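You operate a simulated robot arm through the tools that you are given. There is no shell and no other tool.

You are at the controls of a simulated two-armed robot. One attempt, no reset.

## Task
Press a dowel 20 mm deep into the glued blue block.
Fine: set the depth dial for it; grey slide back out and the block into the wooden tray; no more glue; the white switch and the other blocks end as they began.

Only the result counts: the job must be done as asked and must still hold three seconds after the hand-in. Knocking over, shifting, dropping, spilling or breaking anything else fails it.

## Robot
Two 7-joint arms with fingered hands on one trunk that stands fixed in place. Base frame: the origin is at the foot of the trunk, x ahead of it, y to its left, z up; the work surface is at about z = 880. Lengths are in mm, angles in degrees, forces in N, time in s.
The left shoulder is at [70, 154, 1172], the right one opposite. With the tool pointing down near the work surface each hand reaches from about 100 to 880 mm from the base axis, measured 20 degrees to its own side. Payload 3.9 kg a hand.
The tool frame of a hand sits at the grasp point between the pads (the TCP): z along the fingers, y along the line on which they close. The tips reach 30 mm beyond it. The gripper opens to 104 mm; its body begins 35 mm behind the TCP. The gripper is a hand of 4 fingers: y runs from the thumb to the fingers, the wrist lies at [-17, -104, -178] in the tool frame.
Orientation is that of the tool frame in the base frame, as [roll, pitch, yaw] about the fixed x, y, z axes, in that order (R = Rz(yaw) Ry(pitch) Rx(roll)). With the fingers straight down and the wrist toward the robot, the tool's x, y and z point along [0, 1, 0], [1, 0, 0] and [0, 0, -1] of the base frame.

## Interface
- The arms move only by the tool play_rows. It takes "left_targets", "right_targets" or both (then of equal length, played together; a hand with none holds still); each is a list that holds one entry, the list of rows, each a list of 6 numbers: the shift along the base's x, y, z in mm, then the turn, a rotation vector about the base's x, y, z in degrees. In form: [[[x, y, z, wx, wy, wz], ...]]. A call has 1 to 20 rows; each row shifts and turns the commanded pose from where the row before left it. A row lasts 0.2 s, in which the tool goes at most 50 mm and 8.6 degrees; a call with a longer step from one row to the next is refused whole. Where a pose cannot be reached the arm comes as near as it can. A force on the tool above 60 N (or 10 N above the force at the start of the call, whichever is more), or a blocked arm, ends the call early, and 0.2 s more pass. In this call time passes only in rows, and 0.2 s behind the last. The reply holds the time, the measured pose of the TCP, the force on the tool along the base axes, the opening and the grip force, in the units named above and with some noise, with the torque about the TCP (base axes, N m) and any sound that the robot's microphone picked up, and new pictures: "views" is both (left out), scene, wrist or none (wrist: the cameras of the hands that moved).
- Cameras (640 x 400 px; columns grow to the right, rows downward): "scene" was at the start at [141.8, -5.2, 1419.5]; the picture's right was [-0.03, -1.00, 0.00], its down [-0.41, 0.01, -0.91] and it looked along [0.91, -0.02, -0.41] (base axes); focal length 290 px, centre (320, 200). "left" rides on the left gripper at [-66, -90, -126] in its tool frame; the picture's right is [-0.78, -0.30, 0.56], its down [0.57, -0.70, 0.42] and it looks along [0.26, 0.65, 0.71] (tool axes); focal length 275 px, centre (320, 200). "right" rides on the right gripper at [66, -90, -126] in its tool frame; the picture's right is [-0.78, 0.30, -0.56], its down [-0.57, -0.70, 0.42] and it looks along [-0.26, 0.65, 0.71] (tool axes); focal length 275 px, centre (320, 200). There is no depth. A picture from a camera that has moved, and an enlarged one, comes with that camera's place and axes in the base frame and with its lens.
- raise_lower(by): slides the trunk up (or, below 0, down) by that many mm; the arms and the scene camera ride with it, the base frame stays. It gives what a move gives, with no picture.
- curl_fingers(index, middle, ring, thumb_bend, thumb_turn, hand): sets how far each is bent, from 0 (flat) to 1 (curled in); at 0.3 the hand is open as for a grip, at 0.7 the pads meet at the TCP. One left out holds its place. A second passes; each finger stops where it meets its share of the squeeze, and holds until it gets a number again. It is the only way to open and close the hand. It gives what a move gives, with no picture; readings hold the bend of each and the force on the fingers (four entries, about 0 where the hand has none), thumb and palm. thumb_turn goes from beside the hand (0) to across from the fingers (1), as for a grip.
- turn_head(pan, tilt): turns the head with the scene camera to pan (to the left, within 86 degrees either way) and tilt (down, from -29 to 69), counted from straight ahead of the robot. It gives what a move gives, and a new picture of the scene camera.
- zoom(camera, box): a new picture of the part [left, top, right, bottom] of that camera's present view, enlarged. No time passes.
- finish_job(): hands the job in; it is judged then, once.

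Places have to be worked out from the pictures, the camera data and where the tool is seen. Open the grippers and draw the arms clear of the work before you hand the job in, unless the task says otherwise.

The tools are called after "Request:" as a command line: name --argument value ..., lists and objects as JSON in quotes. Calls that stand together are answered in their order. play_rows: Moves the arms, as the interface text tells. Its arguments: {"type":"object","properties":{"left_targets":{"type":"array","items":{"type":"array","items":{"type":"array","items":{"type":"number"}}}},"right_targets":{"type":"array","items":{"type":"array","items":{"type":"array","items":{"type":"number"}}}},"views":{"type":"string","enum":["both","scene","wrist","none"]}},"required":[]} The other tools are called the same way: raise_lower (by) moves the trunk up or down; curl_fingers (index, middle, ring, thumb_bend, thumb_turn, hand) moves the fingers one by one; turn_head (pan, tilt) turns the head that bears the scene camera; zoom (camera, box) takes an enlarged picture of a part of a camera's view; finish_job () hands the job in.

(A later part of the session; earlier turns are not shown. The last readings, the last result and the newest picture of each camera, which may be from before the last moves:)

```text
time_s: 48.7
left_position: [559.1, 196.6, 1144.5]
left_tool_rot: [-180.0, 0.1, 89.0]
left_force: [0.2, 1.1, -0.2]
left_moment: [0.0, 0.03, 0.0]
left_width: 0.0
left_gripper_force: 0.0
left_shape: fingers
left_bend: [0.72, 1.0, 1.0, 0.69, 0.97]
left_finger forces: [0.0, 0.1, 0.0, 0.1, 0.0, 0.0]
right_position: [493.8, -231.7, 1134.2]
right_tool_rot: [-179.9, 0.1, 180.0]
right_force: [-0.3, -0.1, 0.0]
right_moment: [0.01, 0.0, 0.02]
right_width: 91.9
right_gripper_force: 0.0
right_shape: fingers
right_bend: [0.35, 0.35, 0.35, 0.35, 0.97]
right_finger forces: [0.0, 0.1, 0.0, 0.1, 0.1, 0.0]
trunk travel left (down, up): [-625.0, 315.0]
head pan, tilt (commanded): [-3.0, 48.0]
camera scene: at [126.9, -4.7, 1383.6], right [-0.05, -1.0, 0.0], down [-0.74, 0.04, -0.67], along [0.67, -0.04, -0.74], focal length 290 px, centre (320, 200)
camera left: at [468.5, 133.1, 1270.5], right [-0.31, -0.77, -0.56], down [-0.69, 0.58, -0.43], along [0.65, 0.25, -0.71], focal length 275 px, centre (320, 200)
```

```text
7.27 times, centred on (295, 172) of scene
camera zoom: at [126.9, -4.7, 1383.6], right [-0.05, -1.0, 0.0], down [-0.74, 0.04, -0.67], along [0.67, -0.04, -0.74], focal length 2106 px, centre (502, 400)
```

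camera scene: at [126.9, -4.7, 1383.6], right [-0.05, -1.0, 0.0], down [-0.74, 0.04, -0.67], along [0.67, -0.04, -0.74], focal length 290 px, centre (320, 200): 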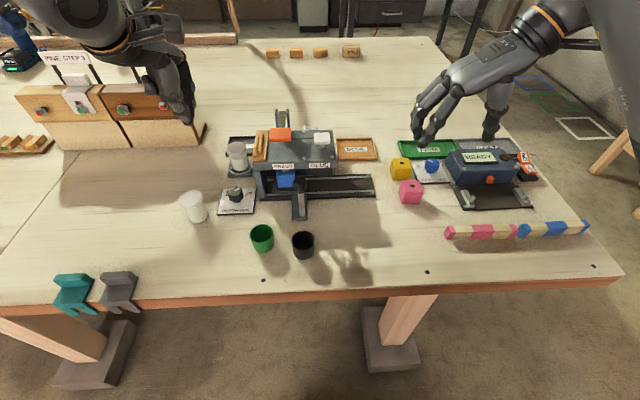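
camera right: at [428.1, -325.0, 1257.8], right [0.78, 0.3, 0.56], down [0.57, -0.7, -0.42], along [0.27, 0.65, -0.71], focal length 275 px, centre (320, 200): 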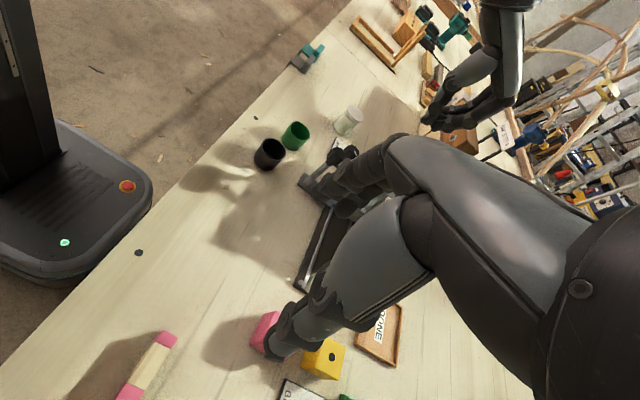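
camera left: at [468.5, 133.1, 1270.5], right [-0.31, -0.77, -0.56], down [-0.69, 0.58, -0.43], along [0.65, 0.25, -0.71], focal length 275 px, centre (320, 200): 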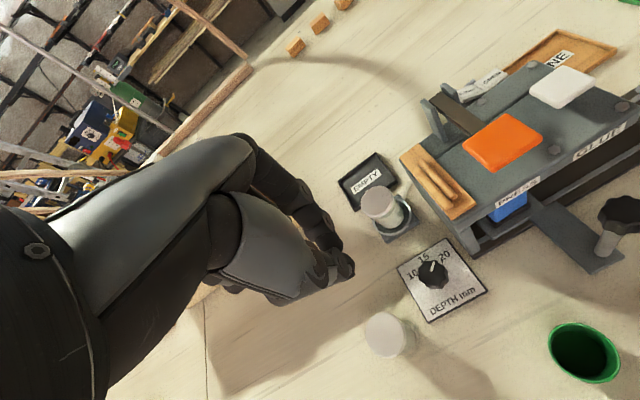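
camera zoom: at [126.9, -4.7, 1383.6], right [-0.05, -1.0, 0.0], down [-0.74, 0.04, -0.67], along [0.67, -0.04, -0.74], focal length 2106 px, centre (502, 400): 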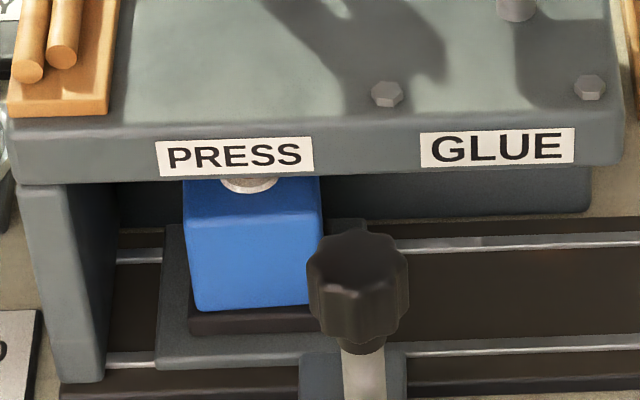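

The paddle sprang back and the dowel count is 2. Now return the right hand to the handle (≈525.5,14) – first high across, with the left hand moving further left for clearance.

Request:
play_rows --right_targets '[[[0, 20, 0, 0, 0, 0], [0, 40, 0, 0, 0, 0], [0, 45, 0, 0, 0, 0], [0, 45, 0, 0, 0, 0], [0, 45, 0, 0, 0, 0], [0, 35, 0, 0, 0, 0], [0, 18, -10, 0, 0, 0], [0, 0, -20, 0, 0, 0]]]' --left_targets '[[[0, 15, 0, 0, 0, 0], [0, 20, 0, 0, 0, 0], [0, 25, 0, 0, 0, 0], [0, 0, 0, 0, 0, 0], [0, 0, 0, 0, 0, 0], [0, 0, 0, 0, 0, 0], [0, 0, 0, 0, 0, 0], [0, 0, 0, 0, 0, 0]]]' --views "both"

Request:
zoom --camera "right" --box '[190, 180, 400, 390]'

Request:
zoom --camera "left" --box '[400, 40, 640, 280]'

```text
time_s: 50.5
left_position: [559.4, 253.9, 1144.5]
left_tool_rot: [180.0, 0.0, 89.0]
left_force: [0.0, -0.3, -0.3]
left_moment: [0.05, 0.01, 0.02]
left_width: 0.1
left_gripper_force: 0.1
left_shape: fingers
left_bend: [0.72, 1.0, 1.0, 0.69, 0.97]
left_finger forces: [0.0, 0.1, 0.1, 0.0, 0.0, 0.0]
right_position: [493.2, 12.8, 1101.2]
right_tool_rot: [-179.9, 0.0, 179.9]
right_force: [-0.4, 1.2, -0.4]
right_moment: [-0.03, 0.01, -0.02]
right_width: 92.1
right_gripper_force: 0.1
right_shape: fingers
right_bend: [0.35, 0.35, 0.35, 0.35, 0.97]
right_finger forces: [0.1, 0.1, 0.0, 0.0, 0.0, 0.0]
trunk travel left (down, up): [-625.0, 315.0]
head pan, tilt (commanded): [-3.0, 48.0]
camera scene: at [128.4, -7.6, 1383.5], right [-0.05, -1.0, 0.0], down [-0.74, 0.04, -0.67], along [0.67, -0.03, -0.74], focal length 290 px, centre (320, 200)
camera right: at [427.7, -76.5, 1226.0], right [0.78, 0.3, 0.56], down [0.57, -0.7, -0.42], along [0.27, 0.65, -0.71], focal length 275 px, centre (320, 200)
camera left: at [468.7, 190.0, 1270.6], right [-0.31, -0.77, -0.56], down [-0.69, 0.59, -0.42], along [0.65, 0.25, -0.71], focal length 275 px, centre (320, 200)
```

scene: 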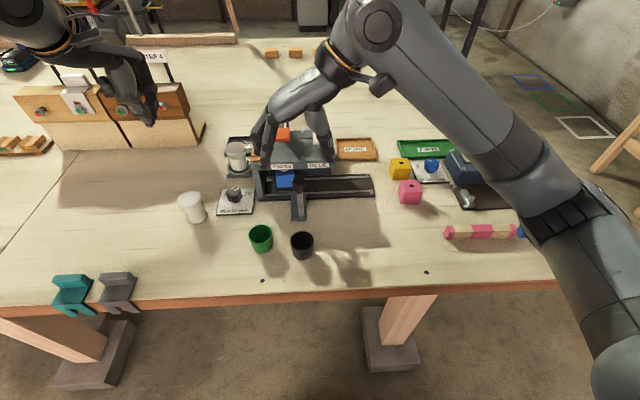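
right: 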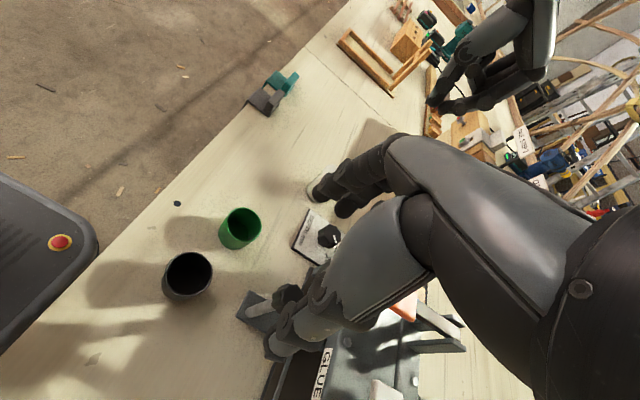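
left: 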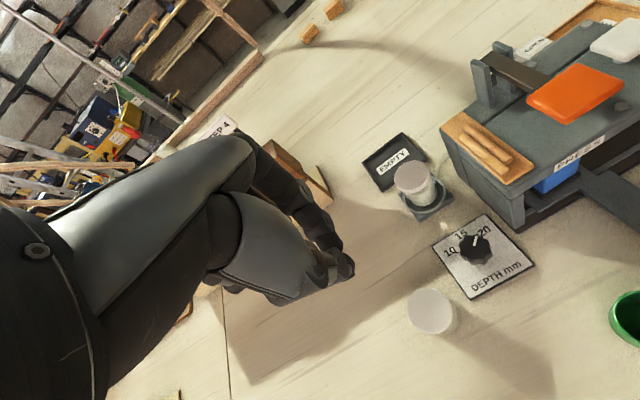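

```text
1.90 times, centred on (295, 285) of right
camera zoom: at [427.7, -76.5, 1226.0], right [0.78, 0.3, 0.56], down [0.57, -0.7, -0.42], along [0.27, 0.65, -0.71], focal length 524 px, centre (368, 38)
```

zoom: 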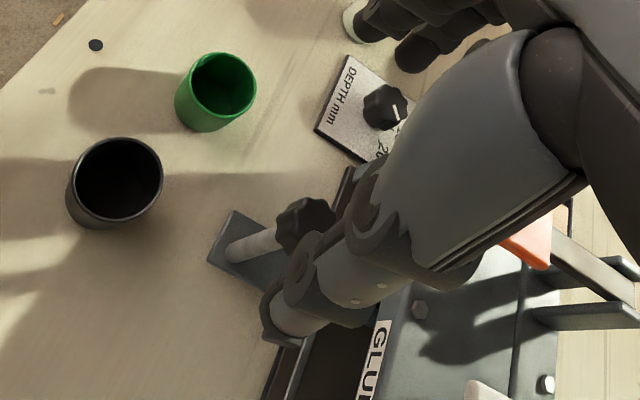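

```text
1.67 times, centred on (520, 160) of left
camera zoom: at [468.7, 190.0, 1270.6], right [-0.31, -0.77, -0.56], down [-0.69, 0.59, -0.42], along [0.65, 0.25, -0.71], focal length 459 px, centre (-13, 267)
```

zoom: 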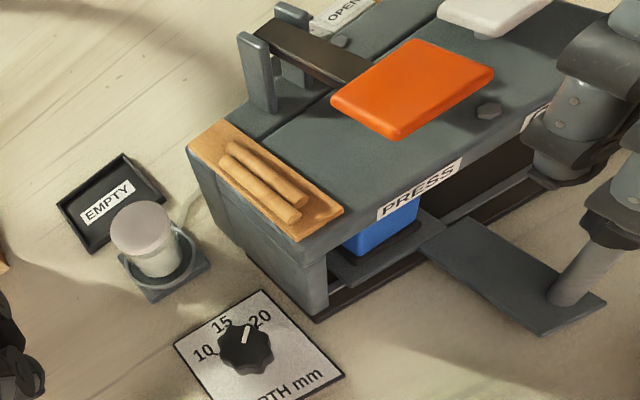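

Handle knob seen at ≈(522,13). Descend onto it along the reverse of the retreat path.

Request:
play_rows --right_targets '[[[6, 0.5, -30, 0, 0, 0], [10, 0, -30, 0, 0, 0], [10, 0, -25, 0, 0, 0], [6, 0, -18, 0, 0, 0], [0, 0, -12, 0, 0, 0]]]' --views "wrist"

Request:
curl_fingers --hand "right" --index 0.66 --middle 0.72 --ring 0.66 --thumb_bend 0.7

Request:
zoom --camera "scene" --box '[220, 90, 400, 225]'

```text
time_s: 51.7
left_position: [558.9, 254.6, 1145.6]
left_tool_rot: [180.0, 0.0, 89.1]
left_force: [0.2, -0.4, -1.6]
left_moment: [0.03, 0.01, 0.0]
left_width: 0.1
left_gripper_force: 0.1
left_shape: fingers
left_bend: [0.72, 1.0, 1.0, 0.69, 0.97]
left_finger forces: [0.0, 0.2, 0.0, 0.0, 0.0, 0.1]
right_position: [526.7, 14.1, 987.2]
right_tool_rot: [-179.9, 0.1, -180.0]
right_force: [-0.2, -0.4, 0.9]
right_moment: [0.03, -0.02, -0.02]
right_width: 91.9
right_gripper_force: 0.1
right_shape: fingers
right_bend: [0.35, 0.35, 0.35, 0.35, 0.97]
right_finger forces: [0.1, 0.1, 0.0, 0.0, 0.0, 0.0]
trunk travel left (down, up): [-625.0, 315.0]
head pan, tilt (commanded): [-3.0, 48.0]
camera right: at [460.1, -75.4, 1112.5], right [0.77, 0.3, 0.56], down [0.57, -0.7, -0.42], along [0.27, 0.65, -0.71], focal length 275 px, centre (320, 200)
```

right: 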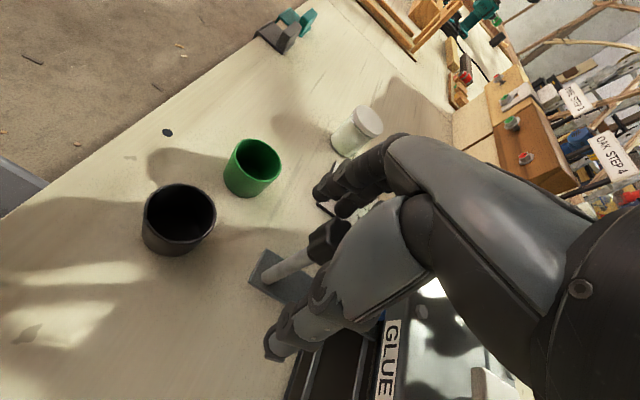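

```text
time_s: 52.7
left_position: [558.9, 254.6, 1145.0]
left_tool_rot: [180.0, 0.0, 88.9]
left_force: [-0.6, -0.8, 0.0]
left_moment: [0.03, 0.01, 0.0]
left_width: 0.1
left_gripper_force: 0.0
left_shape: fingers
left_bend: [0.72, 1.0, 1.0, 0.69, 0.97]
left_finger forces: [0.0, 0.0, 0.0, 0.0, 0.1, 0.0]
right_position: [527.0, 13.8, 986.5]
right_tool_rot: [-179.9, 0.1, 180.0]
right_force: [0.7, -2.4, -1.8]
right_moment: [0.03, 0.01, 0.04]
right_width: 10.6
right_gripper_force: 2.2
right_shape: fingers
right_bend: [0.66, 0.72, 0.66, 0.68, 0.97]
right_finger forces: [0.4, 0.6, 0.0, 0.1, 2.2, 0.0]
trunk travel left (down, up): [-625.0, 315.0]
head pan, tilt (commanded): [-3.0, 48.0]
```

```text
2.96 times, centred on (310, 158) of scene
camera zoom: at [128.5, -7.3, 1383.4], right [-0.05, -1.0, 0.0], down [-0.74, 0.04, -0.67], along [0.67, -0.04, -0.74], focal length 858 px, centre (350, 326)
```

zoom: 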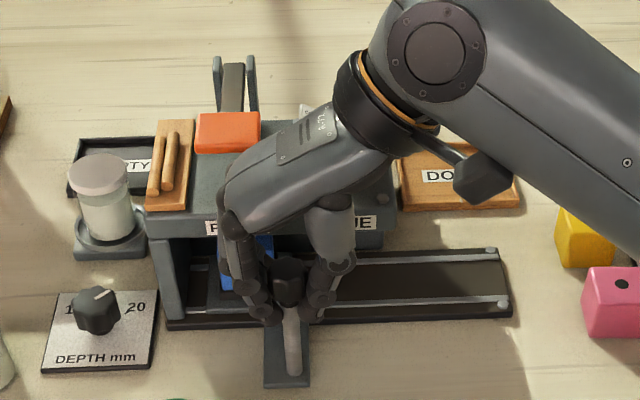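

Gripped again. Pull the slide out gently (−y), checking that the dowel clears the machine.

Request:
play_rows --right_targets '[[[0, -4, 0, 0, 0, 0], [0, -6, 0, 0, 0, 0], [0, -8, 0, 0, 0, 0], [0, -8, 0, 0, 0, 0], [0, -8, 0, 0, 0, 0]]]' --views "none"

Request:
zoom --camera "scene" --box '[220, 90, 400, 225]'

Request:
zoom --camera "left" --box '[400, 40, 640, 280]'

```text
time_s: 53.9
left_position: [559.1, 254.8, 1144.6]
left_tool_rot: [-179.9, 0.0, 89.0]
left_force: [0.2, -0.5, -0.5]
left_moment: [-0.02, 0.01, 0.02]
left_width: 0.0
left_gripper_force: 0.1
left_shape: fingers
left_bend: [0.72, 1.0, 1.0, 0.69, 0.97]
left_finger forces: [0.0, 0.0, 0.0, 0.1, 0.0, 0.1]
right_position: [526.5, -19.8, 987.2]
right_tool_rot: [180.0, 0.1, -180.0]
right_force: [-1.2, 0.3, -2.0]
right_moment: [0.01, -0.01, 0.0]
right_width: 10.7
right_gripper_force: 1.7
right_shape: fingers
right_bend: [0.65, 0.72, 0.66, 0.69, 0.97]
right_finger forces: [1.2, 0.8, 0.1, 0.0, 1.3, 0.0]
trunk travel left (down, up): [-625.0, 315.0]
head pan, tilt (commanded): [-3.0, 48.0]
```

```text
2.96 times, centred on (310, 158) of scene
camera zoom: at [128.2, -7.3, 1383.4], right [-0.05, -1.0, 0.0], down [-0.74, 0.04, -0.67], along [0.67, -0.04, -0.74], focal length 858 px, centre (350, 326)
```

zoom: 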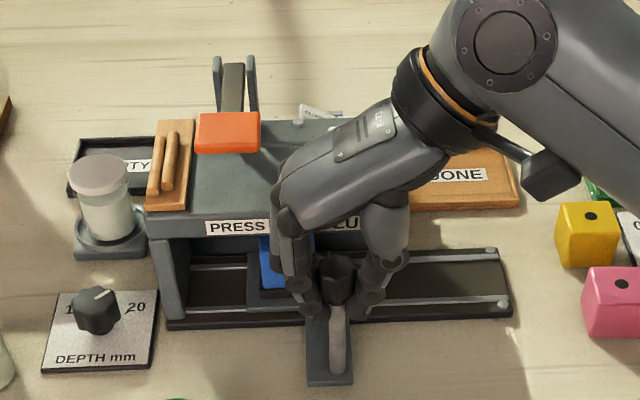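

```text
1.67 times, centred on (520, 160) of left
camera zoom: at [468.5, 190.2, 1270.6], right [-0.31, -0.77, -0.56], down [-0.69, 0.59, -0.42], along [0.65, 0.25, -0.71], focal length 459 px, centre (-13, 267)
```

zoom: 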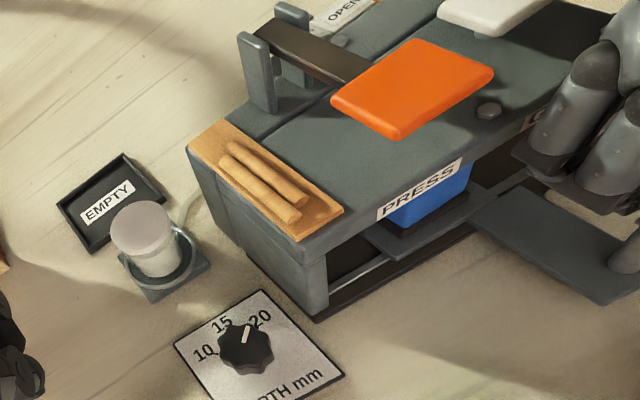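

Slide is coming out freely. Continue 60 mm.

Request:
play_rows --right_targets '[[[0, -8, 0, 0, 0, 0], [0, -10, 0, 0, 0, 0], [0, -10, 0, 0, 0, 0], [0, -10, 0, 0, 0, 0], [0, -10, 0, 0, 0, 0], [0, -10, 0, 0, 0, 0]]]' --views "none"

Request:
zoom --camera "scene" --box '[220, 90, 420, 225]'

```text
time_s: 55.3
left_position: [558.8, 254.9, 1144.9]
left_tool_rot: [-180.0, -0.1, 89.0]
left_force: [-0.4, 0.6, 0.2]
left_moment: [-0.02, -0.02, -0.03]
left_width: 0.0
left_gripper_force: 0.0
left_shape: fingers
left_bend: [0.72, 1.0, 1.0, 0.69, 0.97]
left_finger forces: [0.1, 0.0, 0.0, 0.0, 0.0, 0.0]
right_position: [526.5, -76.8, 987.2]
right_tool_rot: [-179.9, 0.2, 180.0]
right_force: [0.6, 0.4, -1.0]
right_moment: [-0.01, -0.02, 0.01]
right_width: 10.3
right_gripper_force: 1.6
right_shape: fingers
right_bend: [0.65, 0.72, 0.66, 0.69, 0.97]
right_finger forces: [1.3, 1.1, 0.1, 0.1, 1.0, 0.0]
trunk travel left (down, up): [-625.0, 315.0]
head pan, tilt (commanded): [-3.0, 48.0]
```

```text
2.96 times, centred on (320, 158) of scene
camera zoom: at [128.2, -7.4, 1383.5], right [-0.05, -1.0, 0.0], down [-0.74, 0.04, -0.67], along [0.67, -0.04, -0.74], focal length 858 px, centre (320, 326)
```

zoom: 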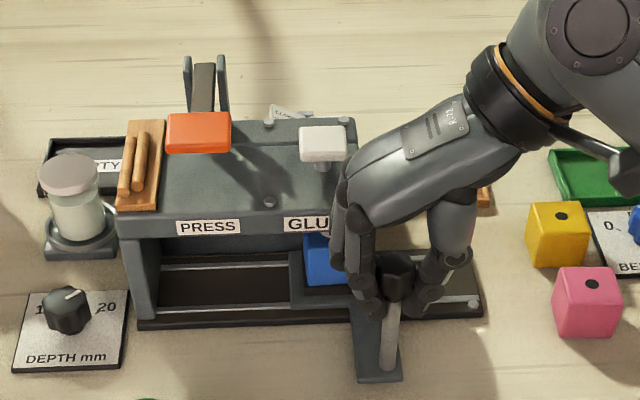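

Continue out another 66 mm toward the starting position.

Request:
play_rows --right_targets '[[[0, -8, 0, 0, 0, 0], [0, -10, 0, 0, 0, 0], [0, -10, 0, 0, 0, 0], [0, -10, 0, 0, 0, 0], [0, -10, 0, 0, 0, 0], [0, -9, 0, 0, 0, 0], [0, -9, 0, 0, 0, 0]]]' --views "none"

Request:
zoom --camera "scene" --box '[240, 90, 440, 225]'

```text
time_s: 56.9
left_position: [559.2, 254.2, 1144.3]
left_tool_rot: [-179.9, 0.0, 88.9]
left_force: [0.4, 0.3, 0.9]
left_moment: [0.01, 0.02, -0.01]
left_width: 0.0
left_gripper_force: 0.0
left_shape: fingers
left_bend: [0.72, 1.0, 1.0, 0.69, 0.97]
left_finger forces: [0.1, 0.0, 0.0, 0.0, 0.0, 0.0]
right_position: [526.4, -142.6, 986.4]
right_tool_rot: [180.0, 0.1, -180.0]
right_force: [2.2, 0.2, 1.5]
right_moment: [0.0, 0.02, 0.0]
right_width: 10.1
right_gripper_force: 1.5
right_shape: fingers
right_bend: [0.65, 0.72, 0.66, 0.69, 0.97]
right_finger forces: [0.8, 1.8, 0.0, 0.0, 0.9, 0.0]
trunk travel left (down, up): [-625.0, 315.0]
head pan, tilt (commanded): [-3.0, 48.0]
```

```text
2.96 times, centred on (340, 158) of scene
camera zoom: at [128.4, -7.2, 1383.4], right [-0.05, -1.0, 0.0], down [-0.74, 0.04, -0.67], along [0.67, -0.04, -0.74], focal length 858 px, centre (261, 326)
```

zoom: 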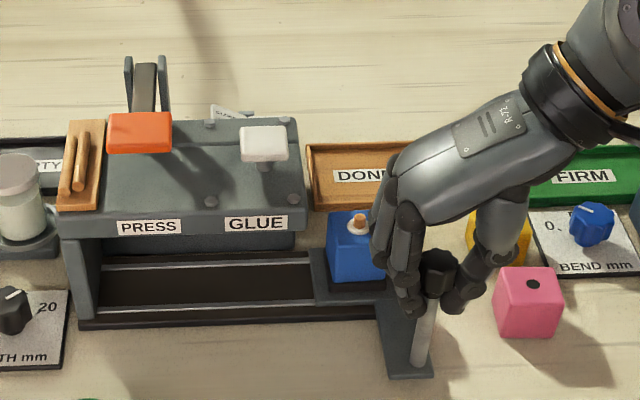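

The block now has a dowel in its glued hole, sticking out a little. Pull the slide the last ~10 mm to its outer stop.

Request:
play_rows --right_targets '[[[0, -4, 0, 0, 0, 0], [0, -3, 0, 0, 0, 0], [0, -3, 0, 0, 0, 0]]]' --views "none"

Request:
zoom --camera "scene" --box '[310, 130, 410, 215]'

```text
time_s: 57.7
left_position: [560.7, 254.2, 1143.7]
left_tool_rot: [179.9, 0.0, 89.0]
left_force: [-0.3, -1.0, -0.3]
left_moment: [0.02, 0.02, -0.01]
left_width: 0.0
left_gripper_force: 0.0
left_shape: fingers
left_bend: [0.72, 1.0, 1.0, 0.69, 0.97]
left_finger forces: [0.1, 0.1, 0.0, 0.0, 0.0, 0.0]
right_position: [526.9, -151.9, 986.6]
right_tool_rot: [179.9, 0.0, 180.0]
right_force: [1.1, -0.3, -2.4]
right_moment: [-0.01, -0.02, 0.0]
right_width: 10.2
right_gripper_force: 1.9
right_shape: fingers
right_bend: [0.65, 0.72, 0.66, 0.69, 0.97]
right_finger forces: [1.0, 1.9, 0.0, 0.1, 1.1, 0.0]
trunk travel left (down, up): [-625.0, 315.0]
head pan, tilt (commanded): [-3.0, 48.0]
```

```text
4.71 times, centred on (360, 172) of scene
camera zoom: at [128.9, -6.7, 1383.3], right [-0.05, -1.0, 0.0], down [-0.74, 0.04, -0.67], along [0.67, -0.04, -0.74], focal length 1363 px, centre (132, 329)
```

zoom: 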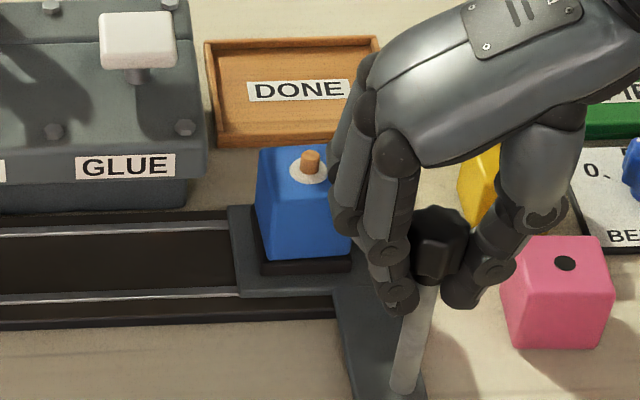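

At the original handle position; feel for the outer stop with another 3 mm.

Request:
play_rows --right_targets '[[[0, -2, 0, 0, 0, 0], [0, -2, 0, 0, 0, 0]]]' --views "none"

Request:
zoom --camera "scene" --box '[310, 130, 410, 215]'

```text
time_s: 58.3
left_position: [559.4, 256.5, 1144.5]
left_tool_rot: [179.9, 0.2, 89.0]
left_force: [-0.2, 0.2, -0.1]
left_moment: [0.02, 0.03, -0.02]
left_width: 0.0
left_gripper_force: 0.2
left_shape: fingers
left_bend: [0.72, 1.0, 1.0, 0.69, 0.97]
left_finger forces: [0.0, 0.0, 0.0, 0.1, 0.0, 0.0]
right_position: [525.6, -155.7, 987.1]
right_tool_rot: [-180.0, 0.2, -179.9]
right_force: [2.9, 5.3, -0.6]
right_moment: [0.03, -0.02, 0.01]
right_width: 11.3
right_gripper_force: 2.6
right_shape: fingers
right_bend: [0.64, 0.72, 0.66, 0.7, 0.97]
right_finger forces: [2.8, 2.3, 0.0, 0.1, 0.0, 0.0]
trunk travel left (down, up): [-625.0, 315.0]
head pan, tilt (commanded): [-3.0, 48.0]
```

```text
4.71 times, centred on (360, 172) of scene
camera zoom: at [128.6, -5.6, 1383.4], right [-0.05, -1.0, 0.0], down [-0.74, 0.04, -0.67], along [0.67, -0.04, -0.74], focal length 1363 px, centre (132, 329)
```

zoom: 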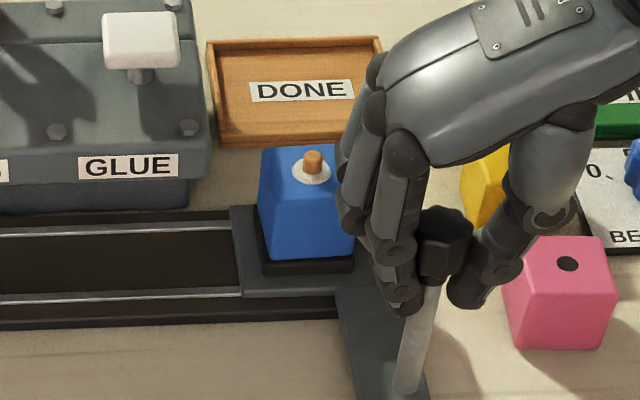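

Force +5 N at the outer stop: the slide is fully out. Relax, release the handle, and back the right hand off.

Request:
play_rows --right_targets '[[[0, 2, 0, 0, 0, 0], [0, 1, 0, 0, 0, 0]]]' --views "none"

Request:
curl_fingers --hand "right" --index 0.33 --middle 0.33 --ring 0.33 --thumb_bend 0.33

Request:
play_rows --right_targets '[[[-6, 0, 8, 0, 0, 0], [-10, 0, 15, 0, 0, 0], [-10, 0, 22, 0, 0, 0], [-6, 0, 30, 0, 0, 0], [0, -20, 40, 0, 0, 0], [0, -30, 30, 0, 0, 0]]]' --views "both"

Request:
zoom --camera "scene" --box '[300, 120, 420, 215]'

Request:
zoom --camera "scene" --box '[345, 150, 375, 175]'

```text
time_s: 58.9
left_position: [559.5, 253.8, 1144.7]
left_tool_rot: [-180.0, 0.1, 89.0]
left_force: [-0.5, 0.3, 0.3]
left_moment: [-0.01, 0.0, 0.01]
left_width: 0.0
left_gripper_force: 0.0
left_shape: fingers
left_bend: [0.72, 1.0, 1.0, 0.69, 0.97]
left_finger forces: [0.0, 0.0, 0.0, 0.0, 0.0, 0.1]
right_position: [525.3, -153.7, 987.7]
right_tool_rot: [180.0, 0.1, 180.0]
right_force: [0.9, 1.3, -1.4]
right_moment: [0.0, -0.06, -0.02]
right_width: 10.4
right_gripper_force: 2.3
right_shape: fingers
right_bend: [0.64, 0.72, 0.66, 0.7, 0.97]
right_finger forces: [1.6, 1.6, 0.0, 0.0, 0.6, 0.0]
trunk travel left (down, up): [-625.0, 315.0]
head pan, tilt (commanded): [-3.0, 48.0]
```

```text
time_s: 59.9
left_position: [559.0, 255.2, 1144.9]
left_tool_rot: [180.0, 0.0, 88.9]
left_force: [0.7, 1.0, 1.2]
left_moment: [0.02, 0.02, 0.02]
left_width: 0.2
left_gripper_force: 0.1
left_shape: fingers
left_bend: [0.72, 1.0, 1.0, 0.69, 0.97]
left_finger forces: [0.0, 0.0, 0.0, 0.0, 0.1, 0.1]
right_position: [526.2, -153.7, 987.9]
right_tool_rot: [-179.9, 0.2, -180.0]
right_force: [-0.2, 0.2, 1.1]
right_moment: [0.02, -0.01, 0.01]
right_width: 96.3
right_gripper_force: 0.1
right_shape: fingers
right_bend: [0.33, 0.33, 0.33, 0.33, 0.97]
right_finger forces: [0.0, 0.0, 0.0, 0.0, 0.0, 0.1]
trunk travel left (down, up): [-625.0, 315.0]
head pan, tilt (commanded): [-3.0, 48.0]
```

```text
time_s: 61.3
left_position: [558.5, 253.1, 1144.8]
left_tool_rot: [-180.0, 0.1, 89.0]
left_force: [0.0, 0.5, -0.2]
left_moment: [0.03, -0.03, -0.02]
left_width: 0.0
left_gripper_force: 0.1
left_shape: fingers
left_bend: [0.72, 1.0, 1.0, 0.69, 0.97]
left_finger forces: [0.0, 0.0, 0.0, 0.1, 0.1, 0.1]
right_position: [495.3, -204.9, 1132.7]
right_tool_rot: [179.9, 0.2, -180.0]
right_force: [-0.4, -0.4, -0.5]
right_moment: [0.02, 0.0, -0.04]
right_width: 96.9
right_gripper_force: 0.1
right_shape: fingers
right_bend: [0.33, 0.33, 0.33, 0.33, 0.97]
right_finger forces: [0.0, 0.0, 0.0, 0.0, 0.0, 0.1]
trunk travel left (down, up): [-625.0, 315.0]
head pan, tilt (commanded): [-3.0, 48.0]
camera scene: at [127.6, -8.0, 1383.5], right [-0.05, -1.0, 0.0], down [-0.74, 0.04, -0.67], along [0.67, -0.03, -0.74], focal length 290 px, centre (320, 200)
camera right: at [428.3, -294.2, 1257.9], right [0.78, 0.3, 0.56], down [0.57, -0.7, -0.42], along [0.27, 0.65, -0.71], focal length 275 px, centre (320, 200)
```

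scene: 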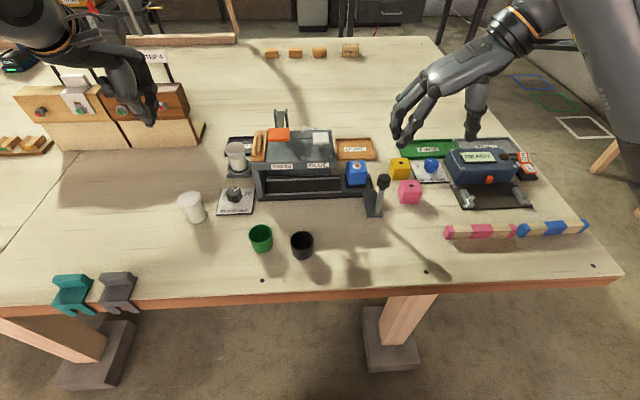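
right: 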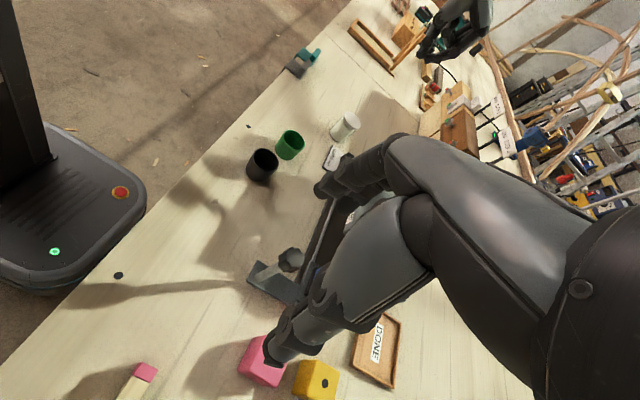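

```text
4.21 times, centred on (360, 168) of scene
camera zoom: at [127.6, -8.0, 1383.5], right [-0.05, -1.0, 0.0], down [-0.74, 0.04, -0.67], along [0.67, -0.03, -0.74], focal length 1220 px, centre (152, 337)
```

zoom: 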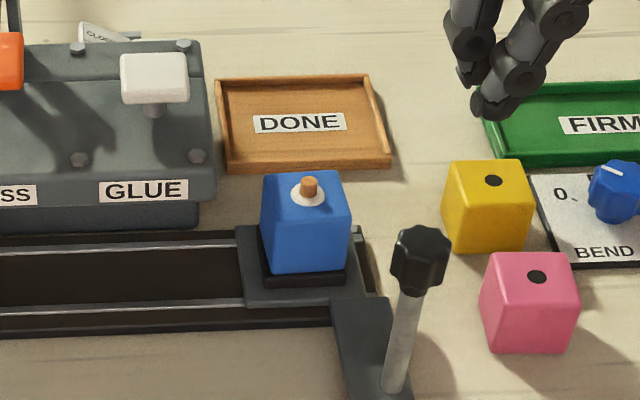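

```text
16.00 times, centred on (360, 162) of scene
camera zoom: at [127.6, -8.0, 1383.5], right [-0.05, -1.0, 0.0], down [-0.74, 0.04, -0.67], along [0.67, -0.03, -0.74], focal length 4634 px, centre (-320, 800)
```

zoom: 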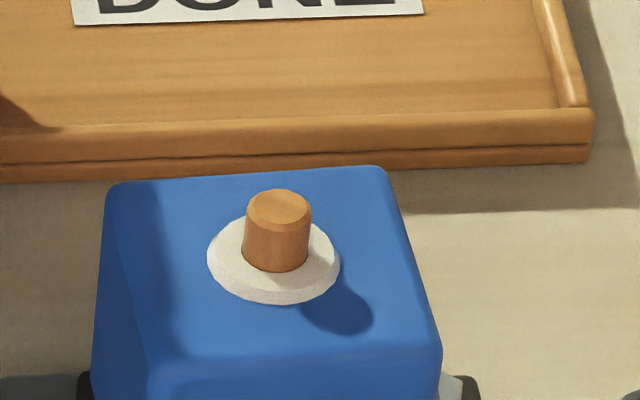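

The slide is back out, and the dowel protrudes ≈8–10 mm through the glue ring, as a 20 mm press of a short dowel would give. Next, swing the right hand back to yaw 0° and above the block (≈620.5,−117).

Request:
play_rows --right_targets '[[[0, 0, 10, 0, 0, -5], [5, 5, 5, 0, 0, -8.5], [12, 10, 0, 0, 0, -8.5], [14, 10, 0, 0, 0, -8.5], [14, 10, 0, 0, 0, -8.5], [14, 10, 0, 0, 0, -8.5], [14, 10, 0, 0, 0, -8.5], [14, 10, 0, 0, 0, -8.5], [14, 10, 0, 0, 0, -8.5], [14, 10, 0, 0, 0, -8.5], [10, 10, -10, 0, 0, -8.5]]]' --views "both"

Request:
zoom --camera "right" --box '[160, 180, 340, 340]'

```text
time_s: 63.7
left_position: [560.5, 255.3, 1143.8]
left_tool_rot: [179.9, 0.1, 89.0]
left_force: [0.0, -0.5, -0.4]
left_moment: [-0.02, 0.01, 0.02]
left_width: 0.0
left_gripper_force: 0.1
left_shape: fingers
left_bend: [0.72, 1.0, 1.0, 0.69, 0.97]
left_finger forces: [0.1, 0.1, 0.0, 0.0, 0.0, 0.0]
right_position: [619.9, -107.3, 1136.9]
right_tool_rot: [180.0, 0.1, 89.9]
right_force: [-0.1, 0.0, 0.0]
right_moment: [-0.02, 0.0, 0.01]
right_width: 97.0
right_gripper_force: 0.1
right_shape: fingers
right_bend: [0.33, 0.33, 0.33, 0.33, 0.97]
right_finger forces: [0.1, 0.1, 0.1, 0.1, 0.1, 0.0]
trunk travel left (down, up): [-625.0, 315.0]
head pan, tilt (commanded): [-3.0, 48.0]
camera scene: at [128.9, -5.8, 1383.4], right [-0.05, -1.0, 0.0], down [-0.74, 0.04, -0.67], along [0.67, -0.04, -0.74], focal length 290 px, centre (320, 200)
camera right: at [529.7, -40.2, 1262.4], right [0.29, -0.78, 0.56], down [-0.7, -0.57, -0.42], along [0.65, -0.27, -0.71], focal length 275 px, centre (320, 200)
```

scene: 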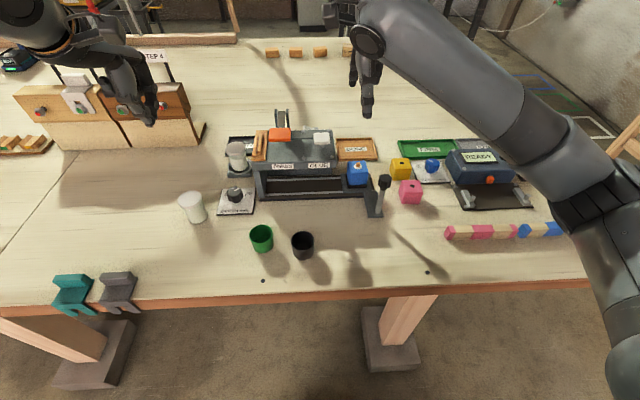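
right: 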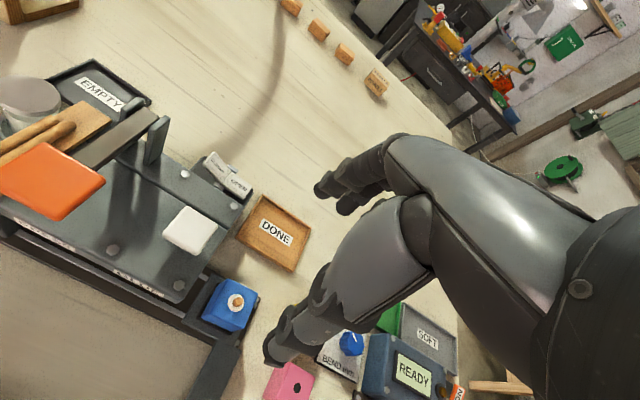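

```text
2.50 times, centred on (250, 260) of right
camera zoom: at [529.7, -40.2, 1262.4], right [0.29, -0.78, 0.56], down [-0.7, -0.57, -0.42], along [0.65, -0.27, -0.71], focal length 688 px, centre (495, 50)
```

zoom: 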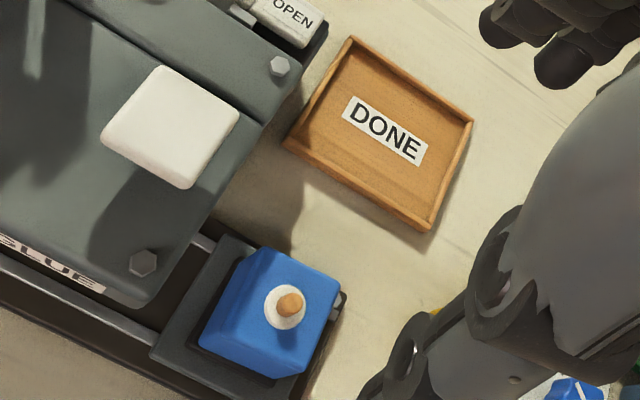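

Block glue-ring centre confirmed at (621,−116,945); DONE tray spans x 714–802, y −84…−186. Descend to z≈1000 above the block first.

Request:
play_rows --right_targets '[[[0.5, -3, -30, 0, 0, 0], [0.5, -2.5, -45, 0, 0, 0], [0, 0, -40, 0, 0, 0], [0, 0, -20, 0, 0, 0]]]' --views "both"

Request:
zoom --camera "right" --box '[160, 150, 400, 390]'

Request:
zoom --camera "scene" --box '[300, 80, 440, 215]'

```text
time_s: 64.7
left_position: [559.8, 255.1, 1144.1]
left_tool_rot: [180.0, 0.0, 89.0]
left_force: [-0.4, 0.1, -0.2]
left_moment: [0.01, -0.02, -0.02]
left_width: 0.0
left_gripper_force: 0.1
left_shape: fingers
left_bend: [0.72, 1.0, 1.0, 0.69, 0.97]
left_finger forces: [0.1, 0.0, 0.0, 0.0, 0.1, 0.0]
right_position: [619.3, -113.2, 1001.7]
right_tool_rot: [-180.0, 0.1, 90.0]
right_force: [-0.2, 0.0, 0.5]
right_moment: [0.0, 0.0, 0.0]
right_width: 96.9
right_gripper_force: 0.1
right_shape: fingers
right_bend: [0.33, 0.33, 0.33, 0.33, 0.97]
right_finger forces: [0.0, 0.1, 0.0, 0.1, 0.0, 0.1]
trunk travel left (down, up): [-625.0, 315.0]
head pan, tilt (commanded): [-3.0, 48.0]
camera scene: at [128.4, -6.9, 1383.5], right [-0.05, -1.0, 0.0], down [-0.74, 0.04, -0.67], along [0.67, -0.04, -0.74], focal length 290 px, centre (320, 200)
camera right: at [529.8, -47.4, 1127.2], right [0.3, -0.77, 0.56], down [-0.7, -0.57, -0.42], along [0.65, -0.27, -0.71], focal length 275 px, centre (320, 200)
```

scene: 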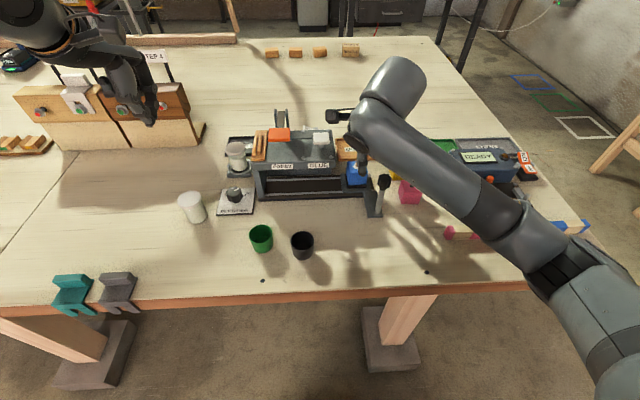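
right: 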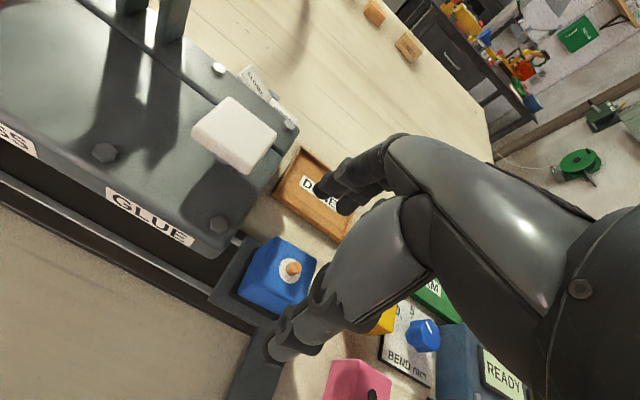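

```text
1.67 times, centred on (280, 270) of right
camera zoom: at [529.8, -47.4, 1127.2], right [0.3, -0.77, 0.56], down [-0.7, -0.57, -0.42], along [0.65, -0.27, -0.71], focal length 459 px, centre (387, 83)
```

zoom: 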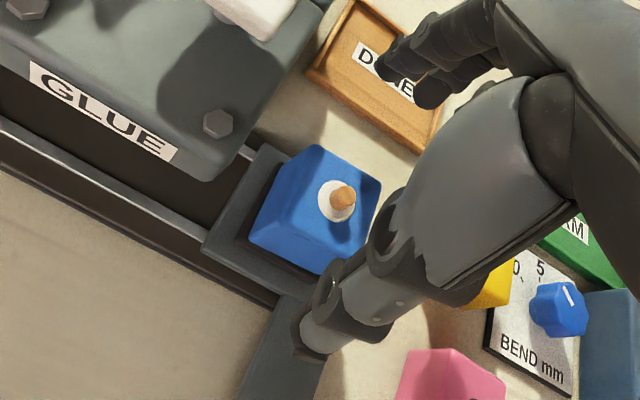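

```text
2.96 times, centred on (370, 148) of scene
camera zoom: at [128.4, -6.9, 1383.5], right [-0.05, -1.0, 0.0], down [-0.74, 0.04, -0.67], along [0.67, -0.04, -0.74], focal length 858 px, centre (172, 356)
```

zoom: 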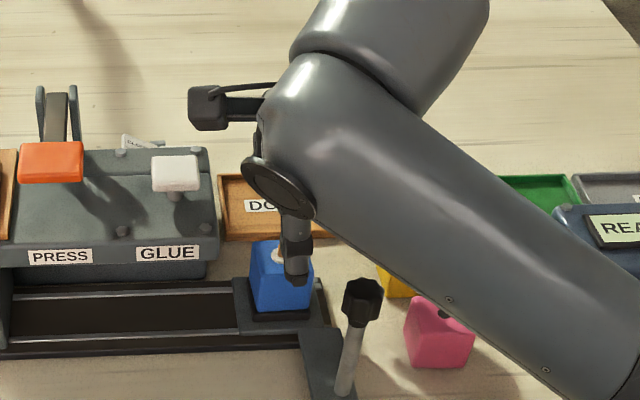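

Fingers straddle the block with the dowel between. Descend to TCP z≈936.

Request:
play_rows --right_targets '[[[1, -1, -25, 0, 0, 0], [0, 0, -20, 0, 0, 0], [0, 0, -12, 0, 0, 0], [0, 0, -8, 0, 0, 0]]]' --views "both"

Request:
zoom --camera "right" --box '[180, 150, 400, 370]'

Request:
zoom --camera "scene" --box '[320, 110, 430, 215]'

```text
time_s: 65.7
left_position: [559.7, 254.4, 1144.7]
left_tool_rot: [-180.0, 0.0, 89.0]
left_force: [1.0, -1.1, -0.6]
left_moment: [0.0, -0.01, 0.03]
left_width: 0.1
left_gripper_force: 0.0
left_shape: fingers
left_bend: [0.72, 1.0, 1.0, 0.69, 0.97]
left_finger forces: [0.0, 0.1, 0.0, 0.0, 0.0, 0.1]
right_position: [621.4, -114.6, 937.0]
right_tool_rot: [180.0, 0.1, 90.0]
right_force: [-0.8, 0.6, -0.2]
right_moment: [0.0, -0.01, 0.0]
right_width: 96.8
right_gripper_force: 0.1
right_shape: fingers
right_bend: [0.33, 0.33, 0.33, 0.33, 0.97]
right_finger forces: [0.0, 0.0, 0.0, 0.0, 0.0, 0.0]
trunk travel left (down, up): [-625.0, 315.0]
head pan, tilt (commanded): [-3.0, 48.0]
camera scene: at [128.4, -6.9, 1383.4], right [-0.05, -1.0, 0.0], down [-0.74, 0.04, -0.67], along [0.67, -0.04, -0.74], focal length 290 px, centre (320, 200)
camera right: at [531.3, -48.5, 1062.6], right [0.3, -0.77, 0.56], down [-0.7, -0.57, -0.42], along [0.65, -0.27, -0.71], focal length 275 px, centre (320, 200)
```

scene: 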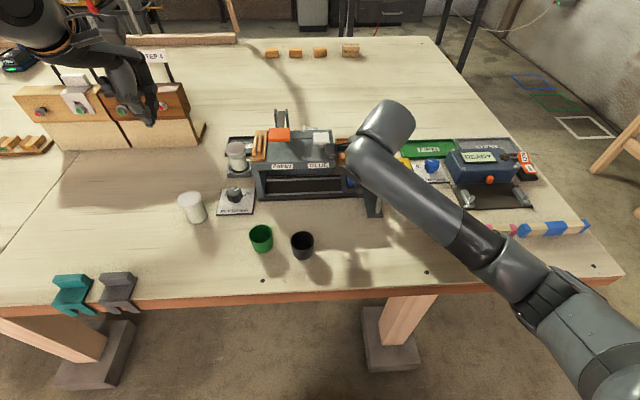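
right: 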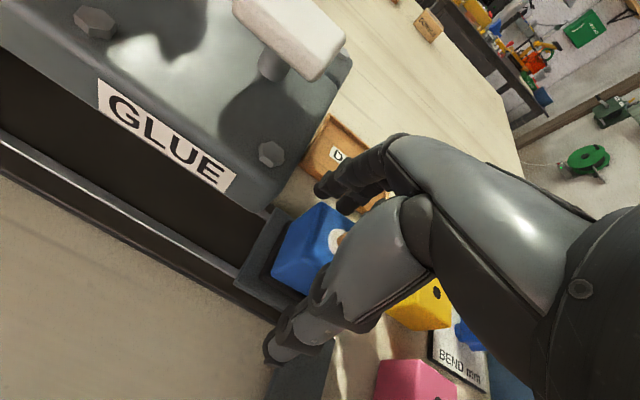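

```text
1.82 times, centred on (290, 260) of right
camera zoom: at [531.3, -48.5, 1062.6], right [0.3, -0.77, 0.56], down [-0.7, -0.57, -0.42], along [0.65, -0.27, -0.71], focal length 500 px, centre (374, 91)
```

zoom: 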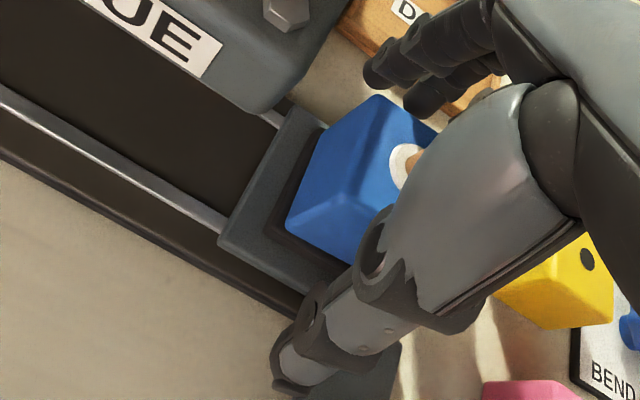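

```text
3.81 times, centred on (375, 162) of scene
camera zoom: at [128.4, -6.9, 1383.4], right [-0.05, -1.0, 0.0], down [-0.74, 0.04, -0.67], along [0.67, -0.04, -0.74], focal length 1103 px, centre (110, 343)
```

zoom: 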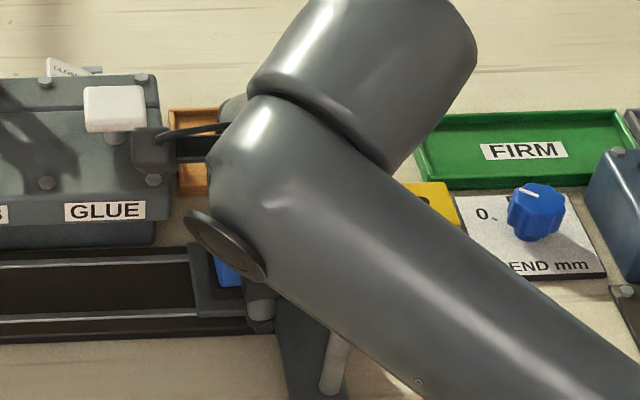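

Close index, middle and thumb gently on the block (ring left open outside its edge).

Request:
curl_fingers --hand "right" --index 0.58 --middle 0.58 --ring 0.45 --thumb_bend 0.58

Request:
zoom --camera "right" --box '[180, 150, 400, 370]'

```text
time_s: 66.7
left_position: [559.9, 255.5, 1144.0]
left_tool_rot: [180.0, 0.0, 88.9]
left_force: [0.6, -0.1, 0.3]
left_moment: [-0.01, 0.02, 0.02]
left_width: 0.1
left_gripper_force: 0.2
left_shape: fingers
left_bend: [0.72, 1.0, 1.0, 0.69, 0.97]
left_finger forces: [0.1, 0.0, 0.0, 0.0, 0.0, 0.1]
right_position: [620.9, -115.2, 936.8]
right_tool_rot: [179.9, 0.2, 90.1]
right_force: [0.9, 0.2, 0.3]
right_moment: [0.01, 0.01, 0.0]
right_width: 40.9
right_gripper_force: 2.3
right_shape: fingers
right_bend: [0.55, 0.55, 0.45, 0.55, 0.97]
right_finger forces: [1.1, 1.4, 0.0, 0.1, 2.4, 0.0]
trunk travel left (down, up): [-625.0, 315.0]
head pan, tilt (commanded): [-3.0, 48.0]
```

```text
1.82 times, centred on (290, 260) of right
camera zoom: at [531.2, -48.5, 1062.8], right [0.3, -0.77, 0.56], down [-0.7, -0.57, -0.42], along [0.65, -0.27, -0.71], focal length 500 px, centre (374, 91)
```

zoom: 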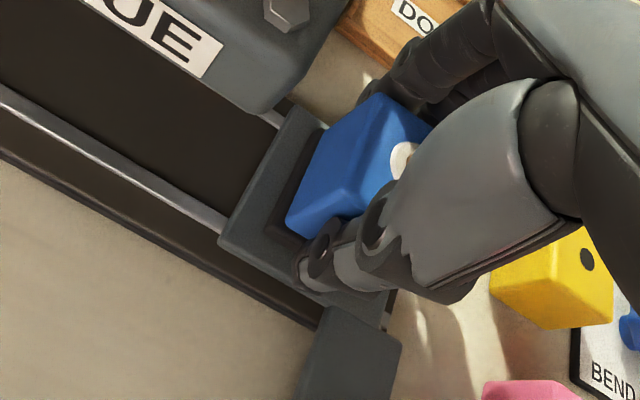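

Balanced contact. Squeeze more firmly before lifting.

Request:
curl_fingers --hand "right" --index 0.66 --middle 0.66 --thumb_bend 0.68

```text
time_s: 67.7
left_position: [558.4, 254.7, 1144.3]
left_tool_rot: [-180.0, -0.1, 89.0]
left_force: [-0.3, 0.1, 0.4]
left_moment: [0.01, -0.01, -0.01]
left_width: 0.3
left_gripper_force: 0.1
left_shape: fingers
left_bend: [0.72, 1.0, 1.0, 0.69, 0.97]
left_finger forces: [0.0, 0.0, 0.0, 0.0, 0.1, 0.0]
right_position: [622.0, -115.4, 937.4]
right_tool_rot: [-180.0, 0.1, 90.0]
right_force: [2.2, -0.2, 1.9]
right_moment: [-0.04, -0.16, 0.03]
right_width: 38.5
right_gripper_force: 14.5
right_shape: fingers
right_bend: [0.57, 0.59, 0.45, 0.57, 0.96]
right_finger forces: [7.3, 8.5, 0.1, 0.1, 12.4, 0.0]
trunk travel left (down, up): [-625.0, 315.0]
head pan, tilt (commanded): [-3.0, 48.0]
```

Firm grip (≈15 N). Lift straight up and check that the block comes along.

Request:
play_rows --right_targets '[[[0, 0, 4, 0, 0, 0], [0, 0, 8, 0, 0, 0], [0, 0, 15, 0, 0, 0], [0, 0, 25, 0, 0, 0], [0, 0, 30, 0, 0, 0]]]' --views "both"

Request:
zoom --camera "right" --box '[180, 130, 400, 350]'

Request:
zoom --camera "scene" --box '[300, 80, 440, 215]'

```text
time_s: 68.9
left_position: [558.9, 255.3, 1144.8]
left_tool_rot: [-179.9, 0.1, 88.9]
left_force: [0.0, 0.7, 0.3]
left_moment: [-0.02, 0.01, -0.03]
left_width: 0.2
left_gripper_force: 0.1
left_shape: fingers
left_bend: [0.72, 1.0, 1.0, 0.69, 0.97]
left_finger forces: [0.0, 0.0, 0.1, 0.0, 0.1, 0.0]
right_position: [622.1, -114.5, 1022.3]
right_tool_rot: [-180.0, 0.1, 90.1]
right_force: [1.0, -0.4, -1.4]
right_moment: [-0.03, 0.01, 0.01]
right_width: 38.6
right_gripper_force: 12.9
right_shape: fingers
right_bend: [0.57, 0.59, 0.45, 0.57, 0.96]
right_finger forces: [6.7, 6.6, 0.0, 0.0, 13.2, 0.1]
trunk travel left (down, up): [-625.0, 315.0]
head pan, tilt (commanded): [-3.0, 48.0]
camera scene: at [128.1, -6.4, 1383.4], right [-0.05, -1.0, 0.0], down [-0.74, 0.04, -0.67], along [0.67, -0.04, -0.74], focal length 290 px, centre (320, 200)
camera right: at [531.2, -47.9, 1146.4], right [0.3, -0.77, 0.56], down [-0.7, -0.57, -0.42], along [0.65, -0.27, -0.71], focal length 275 px, centre (320, 200)
```

scene: 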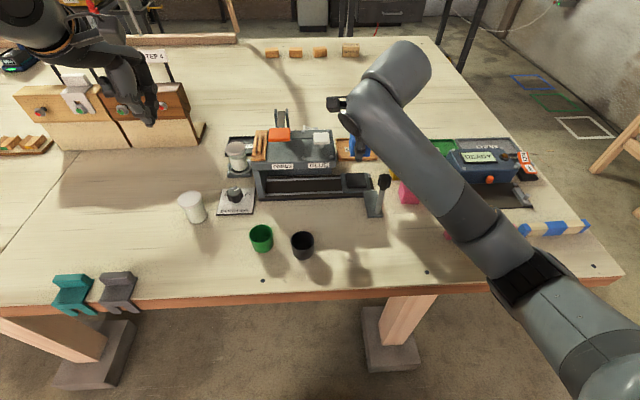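
right: 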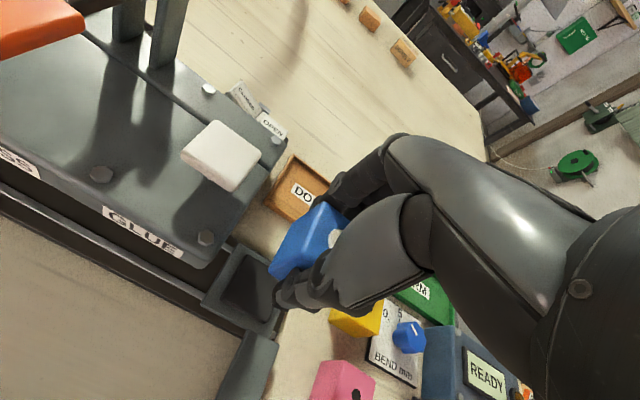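

```text
1.82 times, centred on (290, 240) of right
camera zoom: at [531.2, -47.9, 1146.4], right [0.3, -0.77, 0.56], down [-0.7, -0.57, -0.42], along [0.65, -0.27, -0.71], focal length 500 px, centre (374, 127)
```

zoom: 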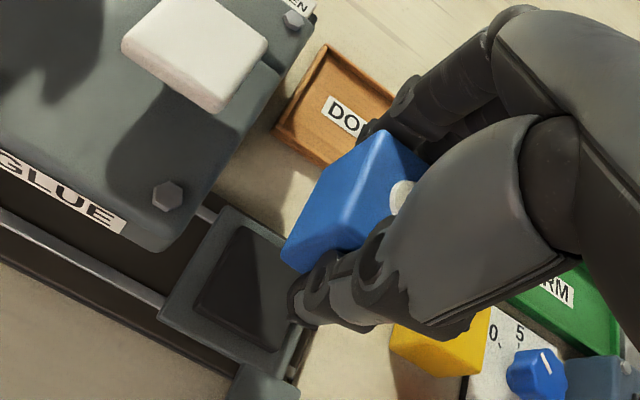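

```text
2.96 times, centred on (370, 148) of scene
camera zoom: at [128.1, -6.4, 1383.4], right [-0.05, -1.0, 0.0], down [-0.74, 0.04, -0.67], along [0.67, -0.04, -0.74], focal length 858 px, centre (172, 356)
```

zoom: 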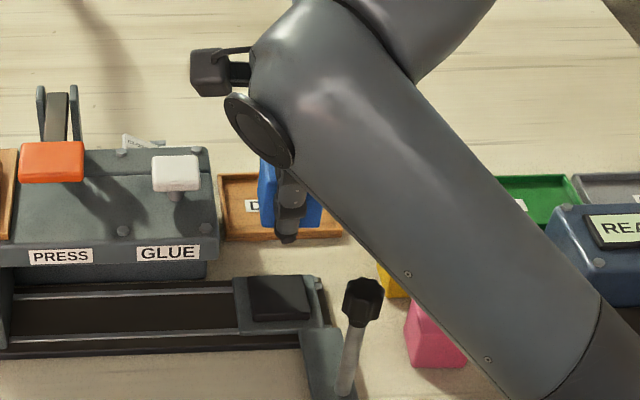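

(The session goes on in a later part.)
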